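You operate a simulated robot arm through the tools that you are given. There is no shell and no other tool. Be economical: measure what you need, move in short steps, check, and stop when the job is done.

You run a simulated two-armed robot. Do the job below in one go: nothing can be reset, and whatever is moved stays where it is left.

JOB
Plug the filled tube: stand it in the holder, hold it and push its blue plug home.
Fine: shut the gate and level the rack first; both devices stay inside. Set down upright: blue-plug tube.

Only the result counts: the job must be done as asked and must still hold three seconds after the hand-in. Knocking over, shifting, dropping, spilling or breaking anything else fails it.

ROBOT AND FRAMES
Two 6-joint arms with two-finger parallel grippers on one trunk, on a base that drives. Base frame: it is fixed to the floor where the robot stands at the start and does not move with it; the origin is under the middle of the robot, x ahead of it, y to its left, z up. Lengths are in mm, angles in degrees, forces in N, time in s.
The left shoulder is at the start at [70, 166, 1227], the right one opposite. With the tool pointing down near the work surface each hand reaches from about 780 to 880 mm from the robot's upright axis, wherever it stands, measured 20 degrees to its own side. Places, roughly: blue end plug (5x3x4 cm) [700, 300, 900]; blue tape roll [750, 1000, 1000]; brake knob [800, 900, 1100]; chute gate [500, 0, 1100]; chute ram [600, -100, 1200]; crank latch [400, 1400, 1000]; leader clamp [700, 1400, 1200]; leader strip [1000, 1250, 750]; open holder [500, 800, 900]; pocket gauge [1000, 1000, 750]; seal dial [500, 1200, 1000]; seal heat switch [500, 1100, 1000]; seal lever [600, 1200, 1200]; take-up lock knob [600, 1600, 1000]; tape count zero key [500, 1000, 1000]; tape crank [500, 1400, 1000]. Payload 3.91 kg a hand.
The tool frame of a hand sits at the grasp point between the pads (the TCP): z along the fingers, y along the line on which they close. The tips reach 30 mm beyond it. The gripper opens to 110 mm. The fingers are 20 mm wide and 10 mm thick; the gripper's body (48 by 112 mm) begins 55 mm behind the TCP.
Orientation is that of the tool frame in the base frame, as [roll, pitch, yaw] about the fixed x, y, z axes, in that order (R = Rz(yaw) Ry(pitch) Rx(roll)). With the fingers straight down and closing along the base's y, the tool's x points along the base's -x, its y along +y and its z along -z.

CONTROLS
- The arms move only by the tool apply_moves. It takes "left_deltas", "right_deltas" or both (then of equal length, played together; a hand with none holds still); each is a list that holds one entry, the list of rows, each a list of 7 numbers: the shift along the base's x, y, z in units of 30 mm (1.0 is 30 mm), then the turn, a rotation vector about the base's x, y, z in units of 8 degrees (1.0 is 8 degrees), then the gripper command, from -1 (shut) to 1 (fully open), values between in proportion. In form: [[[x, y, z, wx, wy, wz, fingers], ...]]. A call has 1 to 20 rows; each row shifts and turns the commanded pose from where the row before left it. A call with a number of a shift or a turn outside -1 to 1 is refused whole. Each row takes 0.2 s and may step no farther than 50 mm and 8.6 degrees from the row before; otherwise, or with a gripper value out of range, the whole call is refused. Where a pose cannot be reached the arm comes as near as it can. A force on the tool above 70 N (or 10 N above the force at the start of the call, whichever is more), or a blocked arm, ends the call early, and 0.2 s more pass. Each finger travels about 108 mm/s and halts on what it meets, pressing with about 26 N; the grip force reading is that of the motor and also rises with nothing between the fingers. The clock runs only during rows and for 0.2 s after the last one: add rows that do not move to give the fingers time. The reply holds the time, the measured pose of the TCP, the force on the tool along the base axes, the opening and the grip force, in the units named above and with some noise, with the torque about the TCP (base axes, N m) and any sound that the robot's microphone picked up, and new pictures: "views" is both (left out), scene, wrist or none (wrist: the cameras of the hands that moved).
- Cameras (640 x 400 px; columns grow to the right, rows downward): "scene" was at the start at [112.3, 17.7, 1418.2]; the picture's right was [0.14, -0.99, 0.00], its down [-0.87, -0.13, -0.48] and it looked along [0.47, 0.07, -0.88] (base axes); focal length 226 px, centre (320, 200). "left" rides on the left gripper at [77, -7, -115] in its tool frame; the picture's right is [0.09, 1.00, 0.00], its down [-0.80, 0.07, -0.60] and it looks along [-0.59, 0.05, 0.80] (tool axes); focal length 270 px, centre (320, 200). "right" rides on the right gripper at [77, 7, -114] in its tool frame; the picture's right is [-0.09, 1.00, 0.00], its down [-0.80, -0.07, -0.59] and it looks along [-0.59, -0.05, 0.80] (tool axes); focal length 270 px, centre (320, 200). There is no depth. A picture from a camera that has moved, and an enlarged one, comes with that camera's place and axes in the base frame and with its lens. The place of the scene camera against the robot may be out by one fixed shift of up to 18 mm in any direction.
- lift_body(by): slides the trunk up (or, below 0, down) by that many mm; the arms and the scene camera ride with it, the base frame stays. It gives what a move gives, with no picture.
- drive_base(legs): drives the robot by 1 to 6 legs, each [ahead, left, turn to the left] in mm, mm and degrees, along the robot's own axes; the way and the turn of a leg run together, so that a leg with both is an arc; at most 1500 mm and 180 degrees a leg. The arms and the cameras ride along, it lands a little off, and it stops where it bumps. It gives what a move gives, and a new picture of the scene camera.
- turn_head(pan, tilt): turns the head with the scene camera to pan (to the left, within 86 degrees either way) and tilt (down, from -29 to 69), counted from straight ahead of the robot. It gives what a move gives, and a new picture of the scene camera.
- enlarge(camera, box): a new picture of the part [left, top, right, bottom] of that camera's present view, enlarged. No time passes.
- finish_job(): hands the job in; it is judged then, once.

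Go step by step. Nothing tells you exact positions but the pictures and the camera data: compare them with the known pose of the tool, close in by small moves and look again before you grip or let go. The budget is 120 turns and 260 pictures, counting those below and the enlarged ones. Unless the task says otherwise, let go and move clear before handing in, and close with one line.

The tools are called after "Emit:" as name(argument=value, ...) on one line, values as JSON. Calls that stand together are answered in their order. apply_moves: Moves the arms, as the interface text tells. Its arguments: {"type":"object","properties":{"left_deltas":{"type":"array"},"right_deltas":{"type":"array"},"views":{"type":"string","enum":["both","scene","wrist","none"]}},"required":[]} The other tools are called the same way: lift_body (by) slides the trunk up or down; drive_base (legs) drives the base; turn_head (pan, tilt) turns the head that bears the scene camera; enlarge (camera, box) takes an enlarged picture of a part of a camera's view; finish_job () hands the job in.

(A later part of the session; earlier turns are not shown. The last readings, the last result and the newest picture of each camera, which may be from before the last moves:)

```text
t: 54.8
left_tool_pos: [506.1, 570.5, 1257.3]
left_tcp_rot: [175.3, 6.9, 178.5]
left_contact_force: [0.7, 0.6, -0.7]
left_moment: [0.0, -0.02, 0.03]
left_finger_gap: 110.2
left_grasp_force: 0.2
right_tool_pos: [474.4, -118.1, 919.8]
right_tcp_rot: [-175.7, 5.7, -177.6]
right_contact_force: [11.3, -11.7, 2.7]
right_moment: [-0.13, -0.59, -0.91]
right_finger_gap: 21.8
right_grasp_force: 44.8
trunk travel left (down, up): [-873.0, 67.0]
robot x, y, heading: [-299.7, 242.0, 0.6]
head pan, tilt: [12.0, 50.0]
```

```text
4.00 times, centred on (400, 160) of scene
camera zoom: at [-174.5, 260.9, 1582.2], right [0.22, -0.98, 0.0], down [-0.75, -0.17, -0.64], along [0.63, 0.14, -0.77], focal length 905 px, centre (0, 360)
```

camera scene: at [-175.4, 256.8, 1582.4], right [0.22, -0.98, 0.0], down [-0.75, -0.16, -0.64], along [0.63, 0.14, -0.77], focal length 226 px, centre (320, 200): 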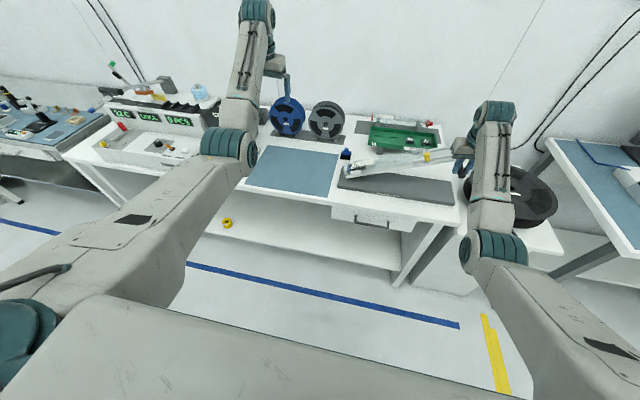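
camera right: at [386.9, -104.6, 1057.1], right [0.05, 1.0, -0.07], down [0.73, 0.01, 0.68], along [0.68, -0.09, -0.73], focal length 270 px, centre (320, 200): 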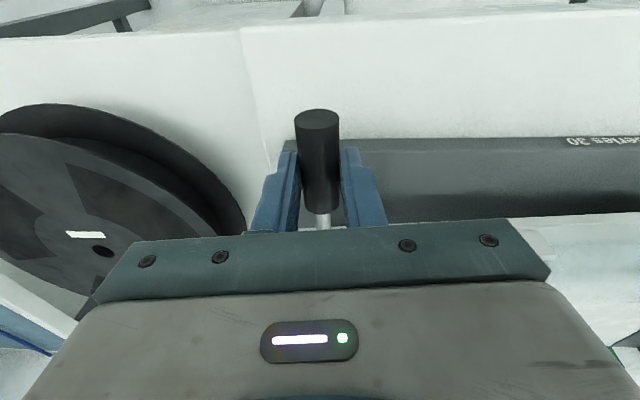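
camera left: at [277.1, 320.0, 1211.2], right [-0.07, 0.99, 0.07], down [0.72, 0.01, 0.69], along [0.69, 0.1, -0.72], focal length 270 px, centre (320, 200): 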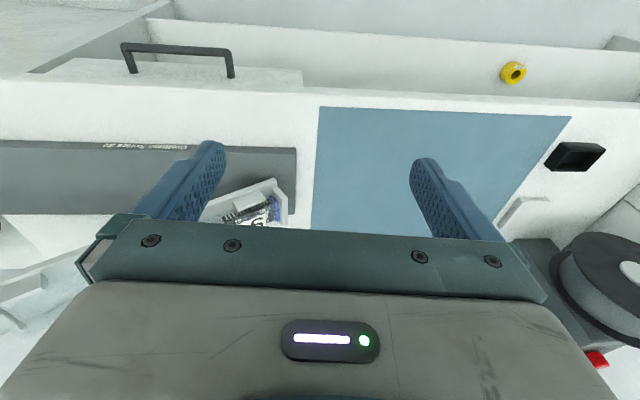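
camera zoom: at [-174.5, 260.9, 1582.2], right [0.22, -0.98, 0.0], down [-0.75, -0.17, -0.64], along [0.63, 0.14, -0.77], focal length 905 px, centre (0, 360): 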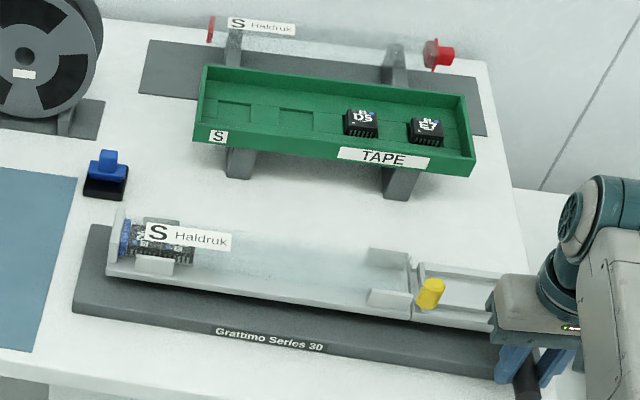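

Emit:
apply_moves(right_deltas=[[[0, 0, -0.1, 0, 0, 0, -1], [0, 0, -0.1, 0, 0, 0, -1], [0, 0, 0, 0, 0, 0, -1]]], views="wrist")

Emit:
enlarge(camera="scene", box=[320, 110, 480, 210])

```text
t: 55.5
left_tool_pos: [503.7, 571.5, 1259.2]
left_tcp_rot: [175.3, 7.0, 178.5]
left_contact_force: [0.3, 0.1, 0.4]
left_moment: [-0.01, 0.0, -0.02]
left_finger_gap: 110.0
left_grasp_force: 0.0
right_tool_pos: [475.0, -118.2, 916.5]
right_tcp_rot: [-175.6, 6.1, -177.6]
right_contact_force: [13.7, -14.3, 17.3]
right_moment: [-0.2, 0.34, -0.97]
right_finger_gap: 22.0
right_grasp_force: 45.3
trunk travel left (down, up): [-873.0, 67.0]
robot x, y, heading: [-301.3, 237.4, 0.7]
head pan, tilt: [12.0, 50.0]
camera right: at [386.9, -106.1, 1021.4], right [0.05, 1.0, -0.07], down [0.73, 0.01, 0.68], along [0.68, -0.09, -0.73], focal length 270 px, centre (320, 200)
```

right: 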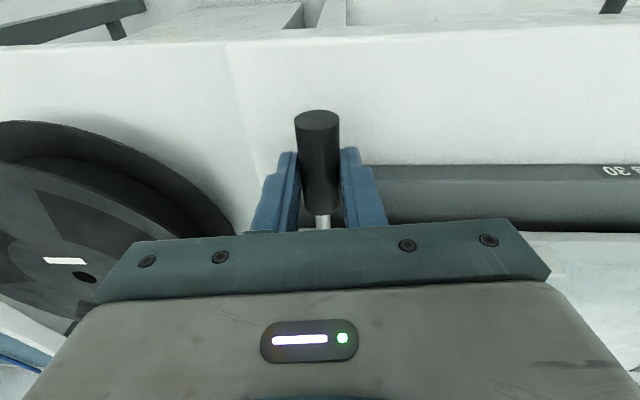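

```text
4.00 times, centred on (400, 160) of scene
camera zoom: at [-177.2, 262.0, 1582.7], right [0.22, -0.98, 0.0], down [-0.75, -0.17, -0.64], along [0.63, 0.14, -0.77], focal length 905 px, centre (0, 360)
```

zoom: 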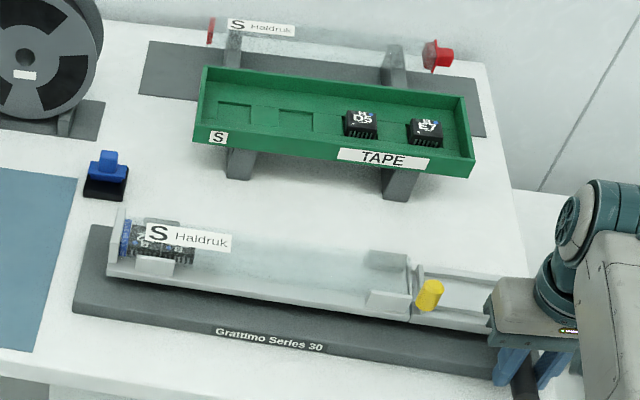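

Emit:
apply_moves(right_deltas=[[[0, 0, -0.1, 0, 0, 0, -1], [0, 0, -0.05, 0, 0, 0, -1], [0, 0, 0, 0, 0, 0, -1]]], views="none")

Emit:
enlarge(camera="right", box=[240, 90, 420, 240])

Emit:
enlarge(camera="scene", box=[420, 160, 480, 215])

```text
t: 56.4
left_tool_pos: [501.7, 572.2, 1259.9]
left_tcp_rot: [175.4, 7.3, 178.5]
left_contact_force: [-0.1, -0.5, 0.2]
left_moment: [0.0, 0.02, 0.0]
left_finger_gap: 109.9
left_grasp_force: 0.0
right_tool_pos: [474.6, -117.9, 917.6]
right_tcp_rot: [-175.5, 6.4, -177.6]
right_contact_force: [12.6, -17.9, 31.3]
right_moment: [-0.39, -0.12, -0.98]
right_finger_gap: 22.2
right_grasp_force: 45.3
trunk travel left (down, up): [-873.0, 67.0]
robot x, y, heading: [-297.6, 238.9, 0.7]
head pan, tilt: [12.0, 50.0]
```

```text
2.67 times, centred on (330, 165) of right
camera zoom: at [386.2, -106.0, 1020.6], right [0.05, 1.0, -0.07], down [0.73, 0.01, 0.68], along [0.68, -0.09, -0.73], focal length 721 px, centre (293, 293)
```

zoom: 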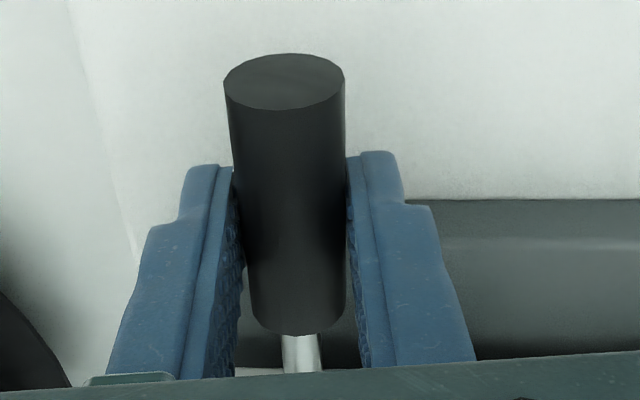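

```text
7.27 times, centred on (450, 188) of scene
camera zoom: at [-180.6, 262.5, 1582.9], right [0.22, -0.98, 0.0], down [-0.75, -0.17, -0.64], along [0.63, 0.14, -0.76], focal length 1646 px, centre (-626, 291)
```

zoom: 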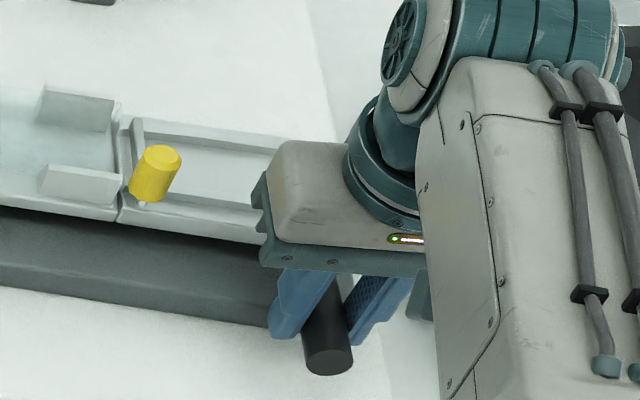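

The reading suggests a stop, but my fingertips may be near the bench instead. I'll let go, lift and check whether the rack stays level.

Emit:
apply_moves(right_deltas=[[[0, 0, 0.15, 0, 0, 0, -1], [0, 0, 0, 0, 0, 0, -0.3], [0, 0, 0, 0, 0, 0, -0.1], [0, 0, 0.7, 0, 0, 0, -0.1], [0, 0, 0.9, 0, 0, 0, -0.1], [0, 0, 0.9, 0, 0, 0, -0.1], [0, 0, 0.9, 0, 0, 0, -0.1]]], views="wrist")

Emit:
enlarge(camera="scene", box=[320, 110, 480, 210])

```text
t: 58.0
left_tool_pos: [504.0, 573.9, 1258.2]
left_tcp_rot: [175.4, 6.9, 178.5]
left_contact_force: [-0.5, 0.0, -0.1]
left_moment: [0.01, -0.02, 0.02]
left_finger_gap: 110.0
left_grasp_force: 0.1
right_tool_pos: [472.6, -118.1, 1016.8]
right_tcp_rot: [-175.6, 5.8, -177.6]
right_contact_force: [-0.6, 0.0, 0.5]
right_moment: [0.0, -0.04, 0.05]
right_finger_gap: 49.4
right_grasp_force: 0.1
trunk travel left (down, up): [-873.0, 67.0]
robot x, y, heading: [-296.5, 234.8, 0.6]
head pan, tilt: [12.0, 50.0]
camera right: at [385.5, -105.6, 1121.7], right [0.05, 1.0, -0.07], down [0.74, 0.01, 0.68], along [0.67, -0.09, -0.73], focal length 270 px, centre (320, 200)
```

right: 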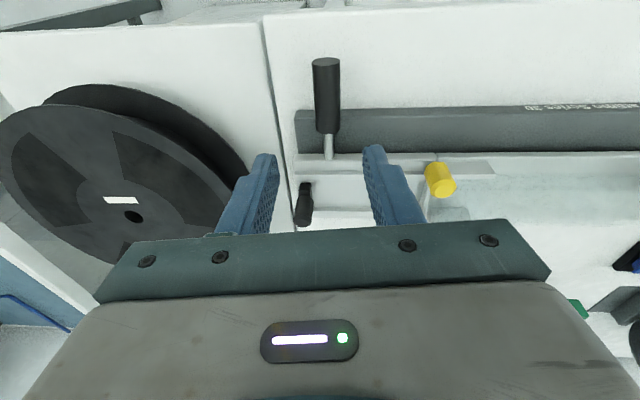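

```text
4.00 times, centred on (400, 160) of scene
camera zoom: at [-176.8, 263.4, 1582.4], right [0.22, -0.98, 0.0], down [-0.75, -0.17, -0.64], along [0.63, 0.14, -0.77], focal length 905 px, centre (0, 360)
```

zoom: 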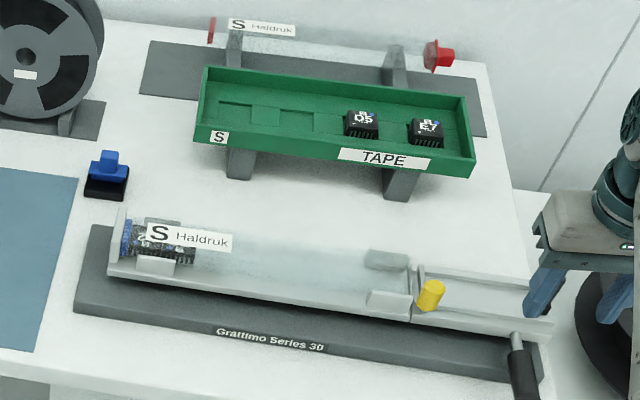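

It stayed level, and its edge now runs parallel to the base plate. I'll press the handle from above with closed fingers to be sure it's at the stop.

Emit:
apply_moves(right_deltas=[[[-0.3, 0.03, 0, 0, 0, 0, -1], [0, 0, 0, 0, 0, 0, -1], [0, 0, -0.8, 0, 0, 0, -1], [0, 0, -0.8, 0, 0, 0, -1], [0, 0, -0.1, 0, 0, 0, -1], [0, 0, 0, 0, 0, 0, -1]]], views="wrist")

Emit:
apply_moves(right_deltas=[[[0, 0, -0.15, 0, 0, 0, -1], [0, 0, -0.15, 0, 0, 0, -1], [0, 0, 0, 0, 0, 0, -1]]], views="none")

Emit:
apply_moves(right_deltas=[[[0, 0, -0.15, 0, 0, 0, -1], [0, 0, 0, 0, 0, 0, -1]]], views="none")

```text
t: 59.4
left_tool_pos: [505.0, 572.9, 1258.3]
left_tcp_rot: [175.4, 7.1, 178.5]
left_contact_force: [-0.1, -0.9, -0.6]
left_moment: [0.0, 0.0, 0.01]
left_finger_gap: 109.6
left_grasp_force: 0.1
right_tool_pos: [464.2, -117.0, 965.4]
right_tcp_rot: [-175.6, 5.8, -177.6]
right_contact_force: [0.4, -0.4, -0.1]
right_moment: [-0.01, 0.03, -0.02]
right_finger_gap: 0.0
right_grasp_force: 26.1
trunk travel left (down, up): [-873.0, 67.0]
robot x, y, heading: [-301.8, 240.4, 0.5]
head pan, tilt: [12.0, 50.0]
camera right: at [377.4, -104.7, 1070.7], right [0.05, 1.0, -0.07], down [0.74, 0.01, 0.68], along [0.67, -0.09, -0.73], focal length 270 px, centre (320, 200)
```

right: 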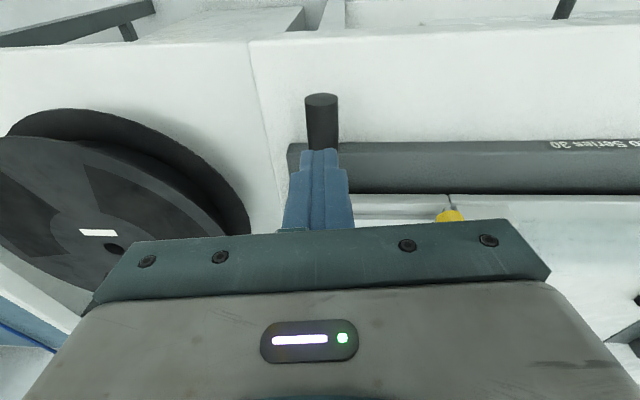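

```text
t: 60.1
left_tool_pos: [504.7, 572.6, 1259.2]
left_tcp_rot: [175.4, 7.0, 178.6]
left_contact_force: [-0.2, 0.9, 0.0]
left_moment: [0.01, -0.02, -0.05]
left_finger_gap: 110.3
left_grasp_force: 0.1
right_tool_pos: [465.0, -116.6, 956.3]
right_tcp_rot: [-175.6, 5.8, -177.6]
right_contact_force: [0.1, 0.0, -0.1]
right_moment: [0.0, -0.04, 0.0]
right_finger_gap: 0.1
right_grasp_force: 25.3
trunk travel left (down, up): [-873.0, 67.0]
robot x, y, heading: [-299.8, 236.6, 0.6]
head pan, tilt: [12.0, 50.0]
```

```text
t: 60.8
left_tool_pos: [504.6, 572.2, 1257.3]
left_tcp_rot: [175.4, 7.0, 178.5]
left_contact_force: [-0.2, -0.2, -0.3]
left_moment: [0.03, -0.03, -0.02]
left_finger_gap: 110.3
left_grasp_force: 0.1
right_tool_pos: [465.8, -116.0, 952.9]
right_tcp_rot: [-175.6, 5.7, -177.6]
right_contact_force: [-0.8, -0.5, 0.6]
right_moment: [0.0, 0.0, 0.02]
right_finger_gap: 0.1
right_grasp_force: 25.6
trunk travel left (down, up): [-873.0, 67.0]
robot x, y, heading: [-296.9, 243.0, 0.5]
head pan, tilt: [12.0, 50.0]
```

Emit:
apply_moves(right_deltas=[[[0, 0, -0.15, 0, 0, 0, -1], [0, 0, -0.1, 0, 0, 0, -1], [0, 0, 0, 0, 0, 0, -1]]], views="none")

Emit:
apply_moves(right_deltas=[[[0, 0, -0.15, 0, 0, 0, -1], [0, 0, 0, 0, 0, 0, -1]]], views="none")

Emit:
apply_moves(right_deltas=[[[0, 0, -0.12, 0, 0, 0, -1], [0, 0, 0, 0, 0, 0, -1]]], views="none")

```text
t: 61.5
left_tool_pos: [505.2, 572.9, 1257.8]
left_tcp_rot: [175.4, 7.1, 178.5]
left_contact_force: [-0.1, 1.0, 0.0]
left_moment: [0.02, 0.01, 0.03]
left_finger_gap: 109.7
left_grasp_force: 0.1
right_tool_pos: [465.1, -116.9, 945.7]
right_tcp_rot: [-175.5, 5.9, -177.5]
right_contact_force: [0.0, 0.4, 0.0]
right_moment: [-0.06, 0.01, 0.0]
right_finger_gap: 0.3
right_grasp_force: 26.3
trunk travel left (down, up): [-873.0, 67.0]
robot x, y, heading: [-295.3, 236.6, 0.7]
head pan, tilt: [12.0, 50.0]
```

```text
t: 62.1
left_tool_pos: [503.3, 573.8, 1260.5]
left_tcp_rot: [175.5, 7.1, 178.4]
left_contact_force: [-0.2, 0.6, -0.1]
left_moment: [0.01, 0.02, 0.0]
left_finger_gap: 109.9
left_grasp_force: 0.1
right_tool_pos: [464.7, -116.9, 942.4]
right_tcp_rot: [-175.4, 6.1, -177.6]
right_contact_force: [2.3, -3.0, 10.6]
right_moment: [-0.07, 0.03, 0.03]
right_finger_gap: 0.0
right_grasp_force: 26.1
trunk travel left (down, up): [-873.0, 67.0]
robot x, y, heading: [-302.4, 236.1, 0.8]
head pan, tilt: [12.0, 50.0]
```

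```text
t: 62.8
left_tool_pos: [501.2, 573.5, 1260.9]
left_tcp_rot: [175.4, 7.3, 178.5]
left_contact_force: [-0.8, -0.8, 0.1]
left_moment: [-0.01, -0.04, 0.01]
left_finger_gap: 110.0
left_grasp_force: 0.1
right_tool_pos: [463.7, -117.4, 943.7]
right_tcp_rot: [-175.4, 6.4, -177.6]
right_contact_force: [8.4, -6.7, 30.0]
right_moment: [-0.3, -0.06, 0.16]
right_finger_gap: 0.0
right_grasp_force: 26.3
trunk travel left (down, up): [-873.0, 67.0]
robot x, y, heading: [-299.1, 233.0, 0.7]
head pan, tilt: [12.0, 50.0]
```

The rack is level and firm on its stop. Next I'll fetch the plug with the right hand, so I'll raise it and drive over.

Emit:
apply_moves(right_deltas=[[[0, 0, 1, 0, 0, 0, 0], [0, 0, 1, 0, 0, 0, 0], [0, 0, 1, 0, 0, 0, 0], [0, 0, 1, 0, 0, 0, 0], [0, 0, 1, 0, 0, 0, 0], [0, 0, 1, 0, 0, 0, 0], [0, 0, 1, 0, 0, 0, 0]]], left_deltas=[[[0, 0, 0.5, 0, 0, 0, 1], [0, 0, 0.5, 0, 0, 0, 1], [0, 0, 0.5, 0, 0, 0, 1], [0, 0, 0.5, 0, 0, 0, 1], [0, 0, 0.5, 0, 0, 0, 1], [0, 0, 0, 0, 0, 0, 1], [0, 0, 0, 0, 0, 0, 1]]], views="none")

Emit:
drive_base(legs=[[100, 190, 0]])

Emit:
apply_moves(right_deltas=[[[0, 0, 0, 0, 0, 0, 0]]], views="wrist")

```text
t: 64.3
left_tool_pos: [510.3, 575.1, 1331.3]
left_tcp_rot: [175.4, 7.0, 178.4]
left_contact_force: [0.9, -0.1, 0.4]
left_moment: [0.01, 0.01, 0.01]
left_finger_gap: 109.8
left_grasp_force: 0.1
left hand out of reach, approached as far as the arm can: row 4
right_tool_pos: [464.4, -116.5, 1147.8]
right_tcp_rot: [-175.6, 5.7, -177.6]
right_contact_force: [0.8, -0.7, -0.3]
right_moment: [-0.03, 0.0, 0.02]
right_finger_gap: 55.2
right_grasp_force: 0.0
trunk travel left (down, up): [-873.0, 67.0]
robot x, y, heading: [-302.7, 234.9, 0.5]
head pan, tilt: [12.0, 50.0]
```

```text
t: 66.0
left_tool_pos: [611.0, 750.3, 1334.9]
left_tcp_rot: [175.2, 7.0, 178.0]
left_contact_force: [0.2, -1.0, 0.3]
left_moment: [0.03, 0.0, 0.02]
left_finger_gap: 109.9
left_grasp_force: 0.1
right_tool_pos: [559.0, 60.0, 1146.3]
right_tcp_rot: [-175.8, 5.9, -178.1]
right_contact_force: [-0.7, -0.5, -0.2]
right_moment: [0.03, 0.01, 0.01]
right_finger_gap: 55.0
right_grasp_force: 0.1
trunk travel left (down, up): [-873.0, 67.0]
robot x, y, heading: [-197.2, 423.1, -0.1]
head pan, tilt: [12.0, 50.0]
camera scene: at [-78.8, 444.7, 1582.7], right [0.21, -0.98, 0.0], down [-0.75, -0.16, -0.64], along [0.63, 0.14, -0.76], focal length 226 px, centre (320, 200)
```

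scene: 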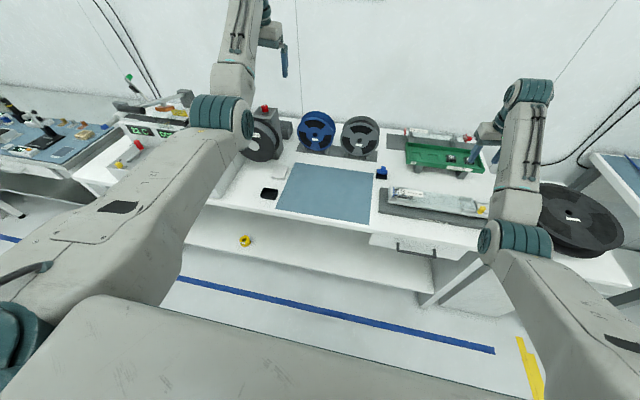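

```text
t: 66.4
left_tool_pos: [613.0, 754.7, 1332.9]
left_tcp_rot: [175.4, 7.0, 178.0]
left_contact_force: [-0.5, 0.4, 0.8]
left_moment: [0.03, -0.01, 0.01]
left_finger_gap: 110.3
left_grasp_force: 0.1
right_tool_pos: [562.5, 63.2, 1146.9]
right_tcp_rot: [-175.7, 5.8, -178.1]
right_contact_force: [-0.4, 0.1, -0.5]
right_moment: [-0.02, 0.02, -0.01]
right_finger_gap: 55.0
right_grasp_force: 0.0
trunk travel left (down, up): [-873.0, 67.0]
robot x, y, heading: [-201.8, 423.7, 0.2]
head pan, tilt: [12.0, 50.0]
camera right: at [475.2, 76.7, 1252.0], right [0.06, 1.0, -0.07], down [0.74, 0.0, 0.68], along [0.67, -0.09, -0.73], focal length 270 px, centre (320, 200)
```

right: 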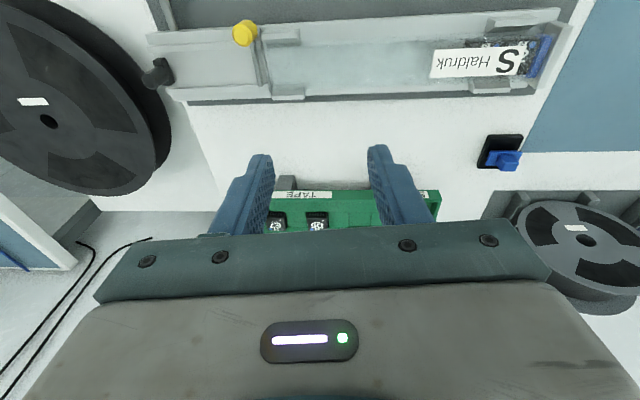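

Emit:
enlarge(camera="right", box=[400, 0, 600, 130])

Emit:
enlarge(camera="right", box=[200, 0, 400, 130])

Emit:
enlarge(camera="right", box=[460, 120, 540, 190])

```text
3.08 times, centred on (500, 65) of right
camera zoom: at [475.2, 76.7, 1252.0], right [0.06, 1.0, -0.07], down [0.74, 0.0, 0.68], along [0.67, -0.09, -0.73], focal length 832 px, centre (-234, 615)
```

zoom: 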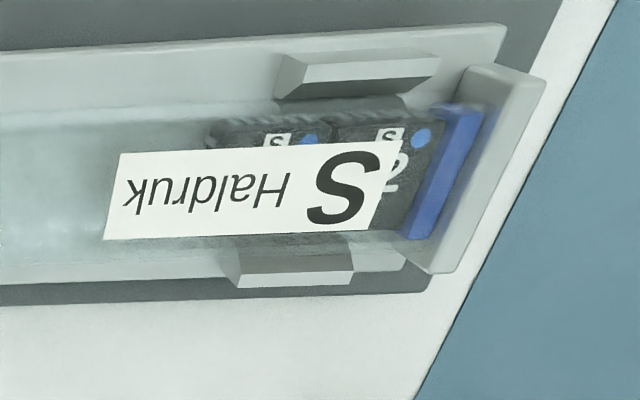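

```text
3.08 times, centred on (300, 65) of right
camera zoom: at [475.2, 76.7, 1252.0], right [0.06, 1.0, -0.07], down [0.74, 0.0, 0.68], along [0.67, -0.09, -0.73], focal length 832 px, centre (382, 615)
```

zoom: 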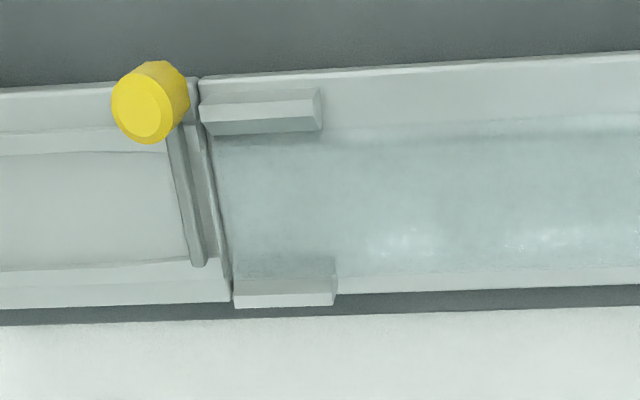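

```text
5.71 times, centred on (500, 155) of right
camera zoom: at [475.2, 76.7, 1252.0], right [0.06, 1.0, -0.07], down [0.74, 0.0, 0.68], along [0.67, -0.09, -0.73], focal length 1544 px, centre (-709, 457)
```

zoom: 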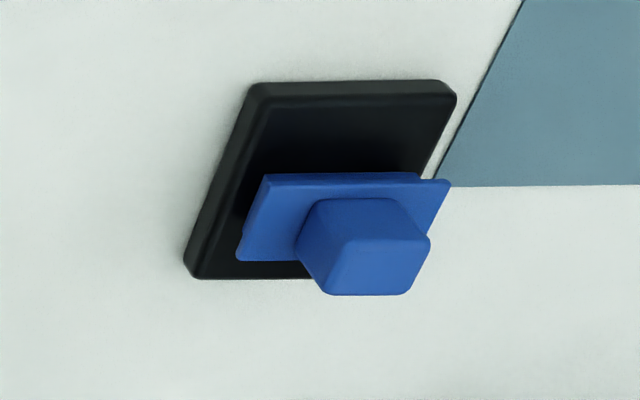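

I'll move the base in so the right hand can get above the plug.

Emit:
drive_base(legs=[[100, 90, 0]])

Emit:
apply_moves(right_deltas=[[[0, 0.9, 0, 0, 0, 0, 0], [0, 0.9, 0, 0, 0, 0, 0], [0, 0.9, 0, 0, 0, 0, 0], [0, 0.9, 0, 0, 0, 0, 0], [0, 0.9, 0, 0, 0, 0, 0]]], views="wrist")

```text
t: 67.7
left_tool_pos: [711.6, 836.5, 1334.0]
left_tcp_rot: [175.3, 7.2, 177.7]
left_contact_force: [0.3, 0.1, 0.1]
left_moment: [0.01, -0.03, 0.0]
left_finger_gap: 110.1
left_grasp_force: 0.1
right_tool_pos: [658.0, 146.3, 1148.3]
right_tcp_rot: [-175.6, 5.8, -178.3]
right_contact_force: [-0.6, -0.5, 0.9]
right_moment: [0.02, 0.01, -0.03]
right_finger_gap: 54.9
right_grasp_force: 0.2
trunk travel left (down, up): [-873.0, 67.0]
robot x, y, heading: [-103.4, 511.8, -0.2]
head pan, tilt: [12.0, 50.0]
camera scene: at [20.3, 534.9, 1582.7], right [0.2, -0.98, 0.0], down [-0.75, -0.16, -0.64], along [0.63, 0.13, -0.76], focal length 226 px, centre (320, 200)
```

scene: 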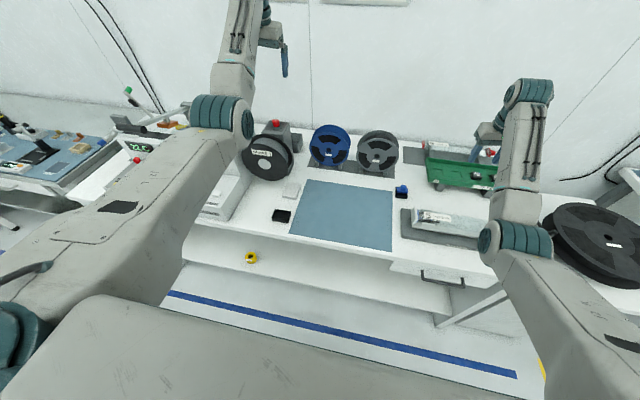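

```text
t: 68.9
left_tool_pos: [713.5, 837.9, 1333.1]
left_tcp_rot: [175.4, 7.1, 177.6]
left_contact_force: [-0.8, 0.4, -0.9]
left_moment: [0.01, 0.0, -0.02]
left_finger_gap: 109.9
left_grasp_force: 0.0
right_tool_pos: [658.6, 283.7, 1148.0]
right_tcp_rot: [-175.4, 5.8, -178.4]
right_contact_force: [0.3, 0.7, 0.3]
right_moment: [-0.01, -0.01, -0.02]
right_finger_gap: 54.8
right_grasp_force: 0.0
trunk travel left (down, up): [-873.0, 67.0]
robot x, y, heading: [-102.0, 509.6, -0.4]
head pan, tilt: [12.0, 50.0]
camera right: at [570.8, 298.2, 1252.5], right [0.07, 1.0, -0.07], down [0.74, 0.0, 0.68], along [0.67, -0.1, -0.73], focal length 270 px, centre (320, 200)
```

right: 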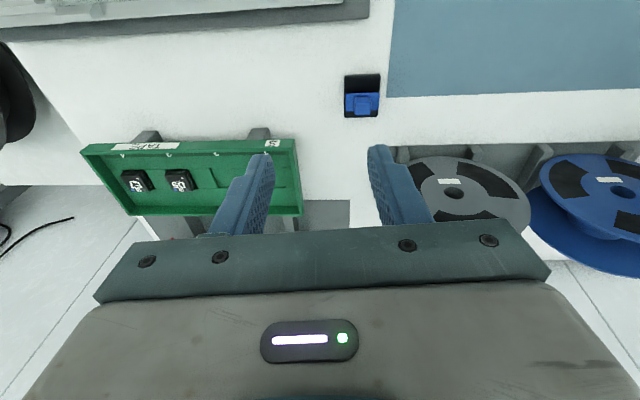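

Emit:
enlarge(camera="right", box=[334, 65, 394, 125])

```text
6.67 times, centred on (364, 95) of right
camera zoom: at [570.8, 298.2, 1252.5], right [0.07, 1.0, -0.07], down [0.74, 0.0, 0.68], along [0.67, -0.1, -0.73], focal length 1802 px, centre (27, 900)
```

zoom: 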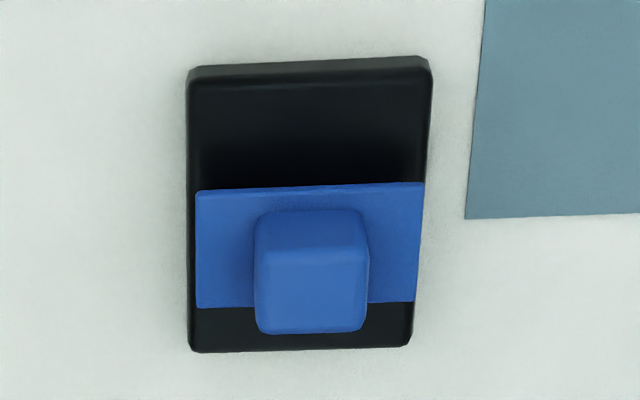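

The plug's knob top is at about [720, 319, 913], with its long flange along y. I'll straighten the right tool to vertical, move above it and look again.

Emit:
apply_moves(right_deltas=[[[0.7, 0.4, 0, 0.29, 0.36, -0.1, 0], [0.7, 0.4, 0, 0.29, 0.36, -0.1, 0], [0.65, 0.38, -0.5, 0, 0, 0, 0], [0, 0, -1, 0, 0, 0, 0], [0, 0, -1, 0, 0, 0, 0], [0, 0, -1, 0, 0, 0, 0], [0, 0, -0.8, 0, 0, 0, 0]]], views="wrist")

Emit:
enlarge(camera="right", box=[220, 80, 420, 240])

```text
t: 70.5
left_tool_pos: [712.9, 837.4, 1332.3]
left_tcp_rot: [175.3, 7.1, 177.7]
left_contact_force: [-0.6, 0.9, 0.0]
left_moment: [0.0, -0.02, 0.01]
left_finger_gap: 110.2
left_grasp_force: 0.1
right_tool_pos: [720.4, 318.9, 1017.7]
right_tcp_rot: [179.8, 0.1, 179.7]
right_contact_force: [-0.6, -0.3, 0.6]
right_moment: [-0.06, -0.02, -0.01]
right_finger_gap: 55.0
right_grasp_force: 0.1
trunk travel left (down, up): [-873.0, 67.0]
robot x, y, heading: [-99.3, 515.8, -0.3]
head pan, tilt: [12.0, 50.0]
camera right: at [644.3, 325.5, 1131.9], right [0.09, 1.0, 0.01], down [0.8, -0.08, 0.6], along [0.59, -0.05, -0.8], focal length 270 px, centre (320, 200)
```

right: 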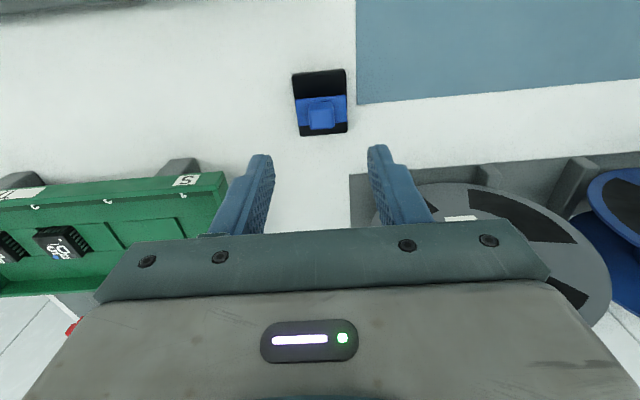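

```text
2.50 times, centred on (320, 160) of right
camera zoom: at [644.3, 325.5, 1131.9], right [0.09, 1.0, 0.01], down [0.8, -0.08, 0.6], along [0.59, -0.05, -0.8], focal length 676 px, centre (320, 300)
```

zoom: 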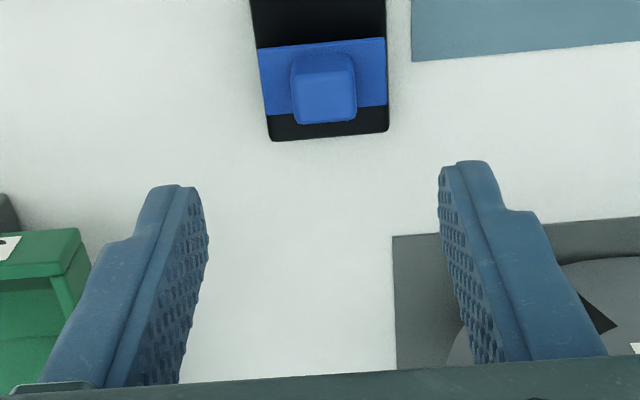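

Emit:
apply_moves(right_deltas=[[[0.05, 0.05, -1, 0, 0, 0, 0], [0, 0, -1, 0, 0, 0, 0], [0, 0, -0.5, 0, 0, 0, -0.2], [0, 0, 0, 0, 0, 0, -0.2]]], views="wrist")

Emit:
enlarge(camera="right", box=[240, 100, 400, 230])

```text
t: 71.5
left_tool_pos: [713.9, 838.1, 1332.7]
left_tcp_rot: [175.4, 7.1, 177.8]
left_contact_force: [0.3, 0.3, -0.1]
left_moment: [-0.05, 0.01, -0.01]
left_finger_gap: 110.3
left_grasp_force: 0.0
right_tool_pos: [704.4, 318.1, 958.5]
right_tcp_rot: [179.7, 0.1, 179.7]
right_contact_force: [0.0, 0.2, 0.5]
right_moment: [0.01, 0.02, 0.0]
right_finger_gap: 44.2
right_grasp_force: 0.0
right hand out of reach, approached as far as the arm can: row 1, 2
trunk travel left (down, up): [-873.0, 67.0]
robot x, y, heading: [-105.6, 512.1, -0.2]
head pan, tilt: [12.0, 50.0]
camera right: at [628.3, 325.0, 1072.2], right [0.09, 1.0, 0.0], down [0.8, -0.08, 0.6], along [0.59, -0.05, -0.8], focal length 270 px, centre (320, 200)
```

right: 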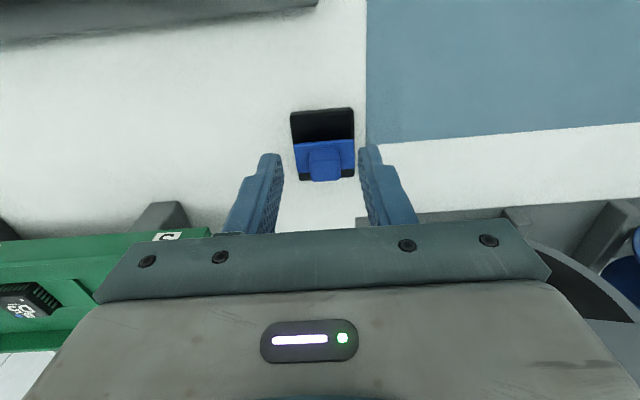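

```text
3.08 times, centred on (320, 165) of right
camera zoom: at [628.3, 325.0, 1072.2], right [0.09, 1.0, 0.0], down [0.8, -0.08, 0.6], along [0.59, -0.05, -0.8], focal length 832 px, centre (320, 308)
```

zoom: 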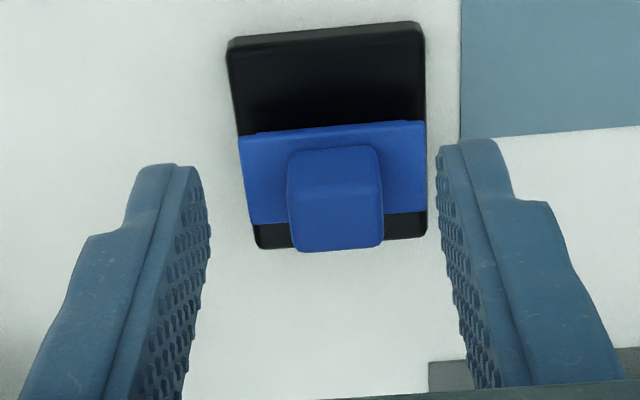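

The arm is at its reach limit down here, so I'll raise a little, nudge the base forward and lower with the trunk instead.

Emit:
apply_moves(right_deltas=[[[0, 0, 0.9, 0, 0, 0, -0.2]]], views="none")

Emit:
drive_base(legs=[[35, 0, 0]])

Emit:
lift_body(by=-50)

Emit:
apply_moves(right_deltas=[[[0, 0, 0, 0, 0, 0, -0.2]]], views="wrist")

```text
t: 71.9
left_tool_pos: [713.5, 836.8, 1332.3]
left_tcp_rot: [175.5, 7.1, 177.7]
left_contact_force: [0.6, -0.3, 0.3]
left_moment: [0.0, -0.01, -0.02]
left_finger_gap: 109.8
left_grasp_force: 0.1
right_tool_pos: [707.0, 318.3, 984.1]
right_tcp_rot: [179.7, 0.2, 179.7]
right_contact_force: [0.3, 0.2, 1.4]
right_moment: [0.0, -0.01, 0.0]
right_finger_gap: 44.1
right_grasp_force: 0.0
trunk travel left (down, up): [-873.0, 67.0]
robot x, y, heading: [-95.1, 516.7, -0.3]
head pan, tilt: [12.0, 50.0]
```

```text
t: 72.8
left_tool_pos: [737.6, 838.4, 1339.7]
left_tcp_rot: [175.3, 7.6, 177.6]
left_contact_force: [-0.3, 0.2, 0.3]
left_moment: [-0.01, -0.05, -0.02]
left_finger_gap: 110.1
left_grasp_force: 0.0
right_tool_pos: [733.9, 319.0, 989.9]
right_tcp_rot: [179.6, 0.6, 179.7]
right_contact_force: [-1.2, -1.0, 1.0]
right_moment: [0.02, -0.05, -0.01]
right_finger_gap: 44.2
right_grasp_force: 0.1
trunk travel left (down, up): [-873.0, 67.0]
robot x, y, heading: [-65.7, 512.6, -0.0]
head pan, tilt: [12.0, 50.0]
camera scene: at [45.8, 537.0, 1583.5], right [0.2, -0.98, 0.0], down [-0.75, -0.16, -0.65], along [0.63, 0.13, -0.76], focal length 226 px, centre (320, 200)
```

scene: 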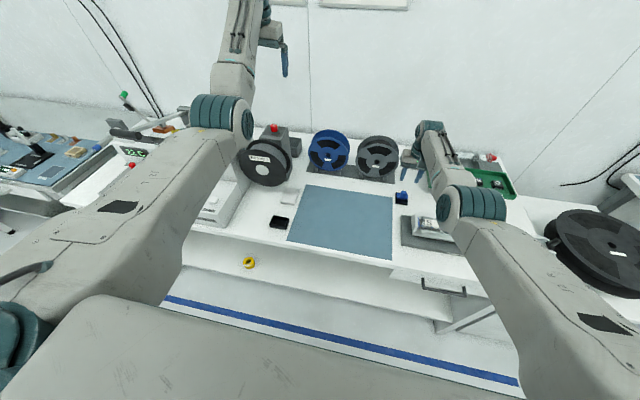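

```text
t: 73.7
left_tool_pos: [748.7, 839.1, 1282.0]
left_tcp_rot: [175.4, 7.1, 177.7]
left_contact_force: [-0.5, -0.4, -0.7]
left_moment: [0.02, 0.02, -0.01]
left_finger_gap: 110.0
left_grasp_force: 0.0
right_tool_pos: [741.8, 318.2, 932.9]
right_tcp_rot: [179.7, 0.2, 179.7]
right_contact_force: [0.6, 0.7, 0.6]
right_moment: [0.02, 0.01, 0.01]
right_finger_gap: 44.2
right_grasp_force: 0.0
trunk travel left (down, up): [-823.0, 117.0]
robot x, y, heading: [-66.1, 513.1, -0.3]
head pan, tilt: [12.0, 50.0]
```

```text
t: 74.1
left_tool_pos: [746.4, 837.8, 1283.2]
left_tcp_rot: [175.4, 7.2, 177.8]
left_contact_force: [0.3, 0.1, 0.0]
left_moment: [-0.01, 0.0, 0.01]
left_finger_gap: 110.1
left_grasp_force: 0.0
right_tool_pos: [739.7, 319.7, 934.6]
right_tcp_rot: [179.8, 0.2, 179.7]
right_contact_force: [0.0, 0.1, 0.0]
right_moment: [-0.01, -0.02, 0.0]
right_finger_gap: 44.1
right_grasp_force: 0.1
trunk travel left (down, up): [-823.0, 117.0]
robot x, y, heading: [-67.7, 510.9, -0.2]
head pan, tilt: [12.0, 50.0]
camera right: at [664.2, 325.5, 1048.6], right [0.09, 1.0, 0.01], down [0.8, -0.08, 0.6], along [0.59, -0.05, -0.8], focal length 270 px, centre (320, 200)
```

right: 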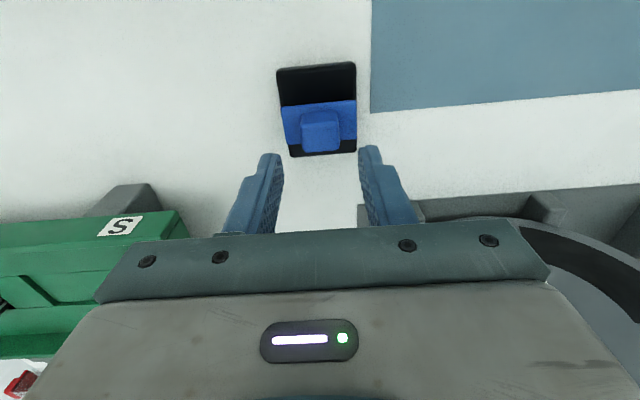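

Emit:
apply_moves(right_deltas=[[[-0.55, 0.06, 0, 0, 0, 0, -0.2], [0, 0, 0, 0, 0, 0, -0.2]]], views="wrist")

Emit:
enlarge(camera="right", box=[240, 100, 400, 230])

```text
t: 74.7
left_tool_pos: [747.4, 838.3, 1283.8]
left_tcp_rot: [175.5, 7.1, 177.7]
left_contact_force: [0.7, 0.2, -0.6]
left_moment: [0.03, 0.01, -0.04]
left_finger_gap: 110.1
left_grasp_force: 0.0
right_tool_pos: [724.6, 321.4, 934.9]
right_tcp_rot: [179.7, 0.1, 179.7]
right_contact_force: [-0.5, 0.8, 0.9]
right_moment: [0.02, -0.02, -0.01]
right_finger_gap: 44.0
right_grasp_force: 0.1
trunk travel left (down, up): [-823.0, 117.0]
robot x, y, heading: [-66.4, 514.6, -0.0]
head pan, tilt: [12.0, 50.0]
camera right: at [648.5, 327.7, 1048.1], right [0.09, 1.0, 0.0], down [0.8, -0.08, 0.6], along [0.59, -0.05, -0.8], focal length 270 px, centre (320, 200)
```

right: 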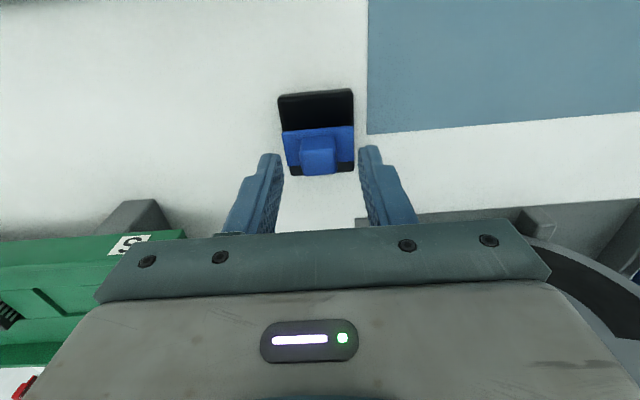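

```text
3.08 times, centred on (320, 165) of right
camera zoom: at [648.5, 327.7, 1048.1], right [0.09, 1.0, 0.0], down [0.8, -0.08, 0.6], along [0.59, -0.05, -0.8], focal length 832 px, centre (320, 308)
```

zoom: 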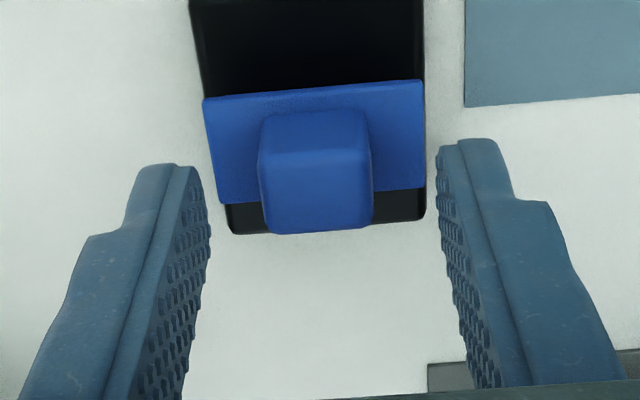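

Emit:
apply_moves(right_deltas=[[[-0.03, 0, -0.2, 0, 0, 0, -0.2], [0, 0, -0.13, 0, 0, 0, -0.2], [0, 0, 0, 0, 0, 0, -0.2]]], views="none")

Emit:
enlarge(camera="right", box=[240, 100, 400, 230])

```text
t: 75.5
left_tool_pos: [746.6, 838.1, 1282.7]
left_tcp_rot: [175.4, 7.1, 177.7]
left_contact_force: [-0.3, -0.1, -0.9]
left_moment: [0.01, 0.01, -0.01]
left_finger_gap: 110.1
left_grasp_force: 0.1
right_tool_pos: [723.8, 320.2, 924.1]
right_tcp_rot: [179.6, 0.1, 179.7]
right_contact_force: [-0.2, -0.2, -0.1]
right_moment: [0.01, 0.0, 0.0]
right_finger_gap: 44.1
right_grasp_force: 0.0
trunk travel left (down, up): [-823.0, 117.0]
robot x, y, heading: [-69.1, 515.3, -0.3]
head pan, tilt: [12.0, 50.0]
```

```text
3.08 times, centred on (320, 165) of right
camera zoom: at [648.1, 327.7, 1037.5], right [0.09, 1.0, 0.0], down [0.8, -0.08, 0.6], along [0.59, -0.05, -0.8], focal length 832 px, centre (320, 308)
```

zoom: 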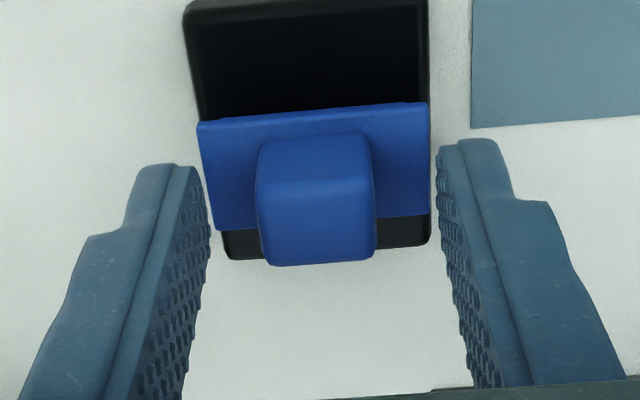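

Emit:
apply_moves(right_deltas=[[[-0.06, 0, 0.18, 0, 0, 0, -0.2], [0, 0, 0, 0, 0, 0, -0.6], [0, 0, 0, 0, 0, 0, -1], [0, 0, 0, 0, 0, 0, -1]]], views="none")

Emit:
enlarge(camera="right", box=[240, 100, 400, 230])

```text
t: 76.5
left_tool_pos: [747.4, 838.1, 1283.4]
left_tcp_rot: [175.4, 7.1, 177.7]
left_contact_force: [-0.5, 0.1, -0.8]
left_moment: [-0.02, 0.01, 0.02]
left_finger_gap: 109.8
left_grasp_force: 0.0
right_tool_pos: [721.5, 320.3, 929.0]
right_tcp_rot: [179.7, 0.2, 179.7]
right_contact_force: [0.5, -0.4, 2.0]
right_moment: [-0.05, -0.03, -0.04]
right_finger_gap: 20.4
right_grasp_force: 26.0
trunk travel left (down, up): [-823.0, 117.0]
robot x, y, heading: [-65.7, 512.3, -0.2]
head pan, tilt: [12.0, 50.0]
```

```text
3.08 times, centred on (320, 165) of right
camera zoom: at [645.3, 327.6, 1043.0], right [0.09, 1.0, 0.0], down [0.8, -0.08, 0.6], along [0.59, -0.05, -0.8], focal length 832 px, centre (320, 308)
```

zoom: 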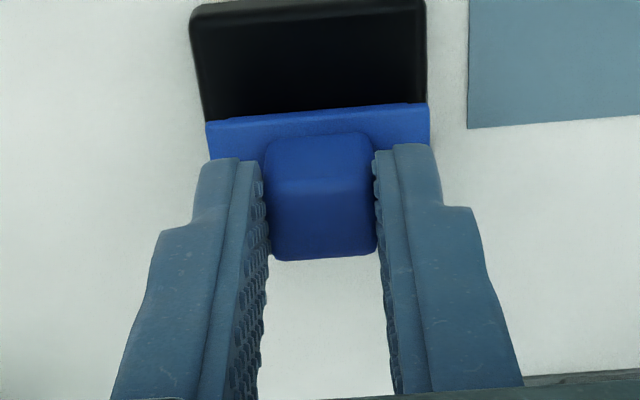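

The plug's knob is gripped at 20 mm. I'll lift it straight up and check.

Emit:
apply_moves(right_deltas=[[[0, 0, 0.3, 0, 0, 0, -1], [0, 0, 0.6, 0, 0, 0, -1], [0, 0, 0.9, 0, 0, 0, -1], [0, 0, 0.9, 0, 0, 0, -1], [0, 0, 0.9, 0, 0, 0, -1], [0, 0, 0.9, 0, 0, 0, -1]]], views="wrist")

Emit:
enlarge(camera="right", box=[240, 80, 400, 220])

```text
t: 77.9
left_tool_pos: [746.7, 837.8, 1283.5]
left_tcp_rot: [175.5, 7.0, 177.7]
left_contact_force: [-0.4, 0.5, -0.4]
left_moment: [0.03, 0.01, 0.02]
left_finger_gap: 110.0
left_grasp_force: 0.0
right_tool_pos: [722.5, 320.8, 1064.2]
right_tcp_rot: [179.7, 0.1, 179.7]
right_contact_force: [-0.2, -0.1, 0.1]
right_moment: [-0.01, 0.0, -0.01]
right_finger_gap: 20.2
right_grasp_force: 25.7
trunk travel left (down, up): [-823.0, 117.0]
robot x, y, heading: [-69.8, 513.0, -0.3]
head pan, tilt: [12.0, 50.0]
camera right: at [646.5, 328.3, 1179.0], right [0.09, 1.0, 0.0], down [0.8, -0.08, 0.6], along [0.59, -0.05, -0.8], focal length 270 px, centre (320, 200)
```

right: 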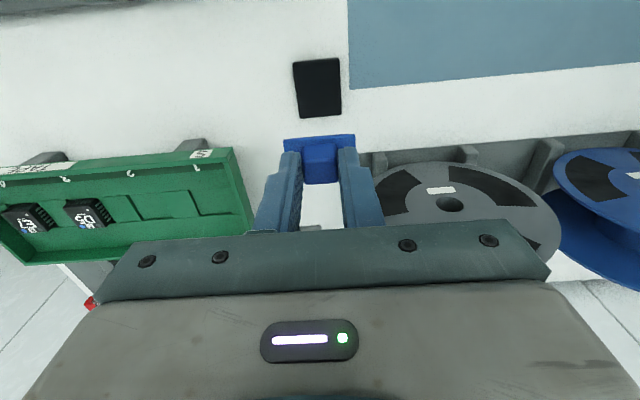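

```text
2.86 times, centred on (320, 150) of right
camera zoom: at [646.5, 328.3, 1179.0], right [0.09, 1.0, 0.0], down [0.8, -0.08, 0.6], along [0.59, -0.05, -0.8], focal length 772 px, centre (320, 343)
```

zoom: 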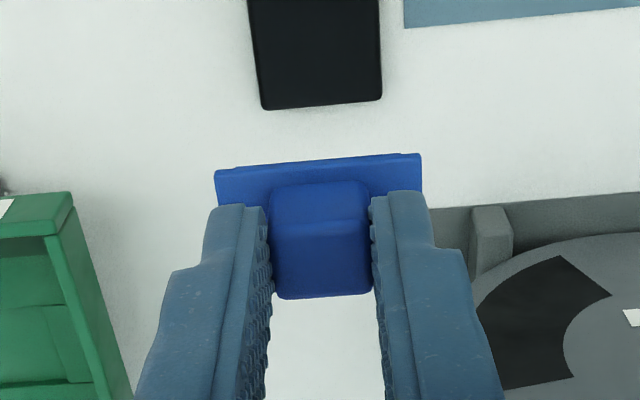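

The plug is held and centred. I'll raise the right hand, then drive back and right to bring the left hand over the tube.

Emit:
apply_moves(right_deltas=[[[0, 0, 1, 0, 0, 0, -1], [0, 0, 1, 0, 0, 0, -1], [0, 0, 1, 0, 0, 0, -1], [0, 0, 1, 0, 0, 0, -1]]], views="none")

Emit:
drive_base(legs=[[-170, 0, 0], [0, -640, 0]])

Emit:
apply_moves(left_deltas=[[[0, 0, 0, 0, 0, 0, 1]]], views="wrist")

```text
t: 78.9
left_tool_pos: [746.9, 838.5, 1284.0]
left_tcp_rot: [175.4, 7.0, 177.7]
left_contact_force: [0.1, 0.7, 0.0]
left_moment: [0.0, 0.0, -0.03]
left_finger_gap: 110.0
left_grasp_force: 0.0
right_tool_pos: [735.3, 322.5, 1182.0]
right_tcp_rot: [179.7, 0.0, 179.6]
right_contact_force: [-1.1, -0.2, -0.2]
right_moment: [-0.01, 0.04, -0.01]
right_finger_gap: 20.5
right_grasp_force: 26.0
right hand out of reach, approached as far as the arm can: row 3, 4
trunk travel left (down, up): [-823.0, 117.0]
robot x, y, heading: [-64.8, 515.4, -0.1]
head pan, tilt: [12.0, 50.0]
```

```text
t: 83.5
left_tool_pos: [575.7, 212.4, 1283.2]
left_tcp_rot: [175.4, 7.0, 178.3]
left_contact_force: [-0.9, 0.4, -0.4]
left_moment: [-0.01, -0.01, 0.02]
left_finger_gap: 110.3
left_grasp_force: 0.2
right_tool_pos: [569.1, -301.1, 1181.1]
right_tcp_rot: [179.8, 0.1, -179.6]
right_contact_force: [-0.6, 0.4, 0.5]
right_moment: [0.0, 0.04, 0.01]
right_finger_gap: 20.6
right_grasp_force: 25.9
trunk travel left (down, up): [-823.0, 117.0]
robot x, y, heading: [-236.8, -121.9, 0.6]
head pan, tilt: [12.0, 50.0]
camera scene: at [-111.0, -94.3, 1532.4], right [0.22, -0.98, 0.0], down [-0.75, -0.17, -0.64], along [0.63, 0.14, -0.77], focal length 226 px, centre (320, 200)
```

scene: 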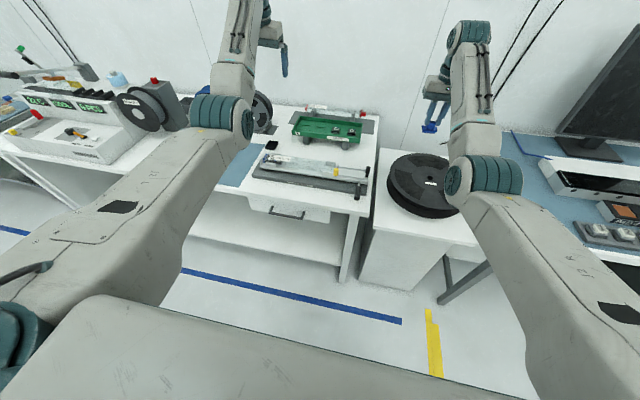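

```text
t: 83.9
left_tool_pos: [575.1, 212.4, 1282.4]
left_tcp_rot: [175.2, 7.1, 178.3]
left_contact_force: [-0.4, -0.1, -0.2]
left_moment: [0.04, 0.02, 0.0]
left_finger_gap: 110.1
left_grasp_force: 0.1
right_tool_pos: [569.4, -302.1, 1181.9]
right_tcp_rot: [179.7, 0.1, -179.6]
right_contact_force: [0.6, 0.0, -0.2]
right_moment: [-0.01, 0.04, 0.01]
right_finger_gap: 20.3
right_grasp_force: 25.9
trunk travel left (down, up): [-823.0, 117.0]
robot x, y, heading: [-234.3, -121.3, 0.5]
head pan, tilt: [12.0, 50.0]
camera left: at [485.4, 199.4, 1386.6], right [-0.07, 1.0, 0.07], down [0.72, 0.0, 0.69], along [0.69, 0.1, -0.72], focal length 270 px, centre (320, 200)
```

left: 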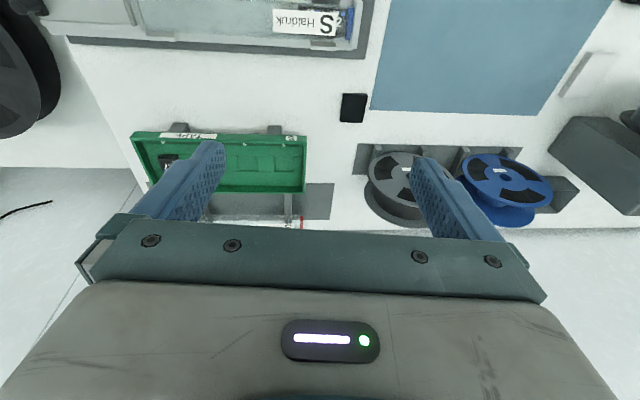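

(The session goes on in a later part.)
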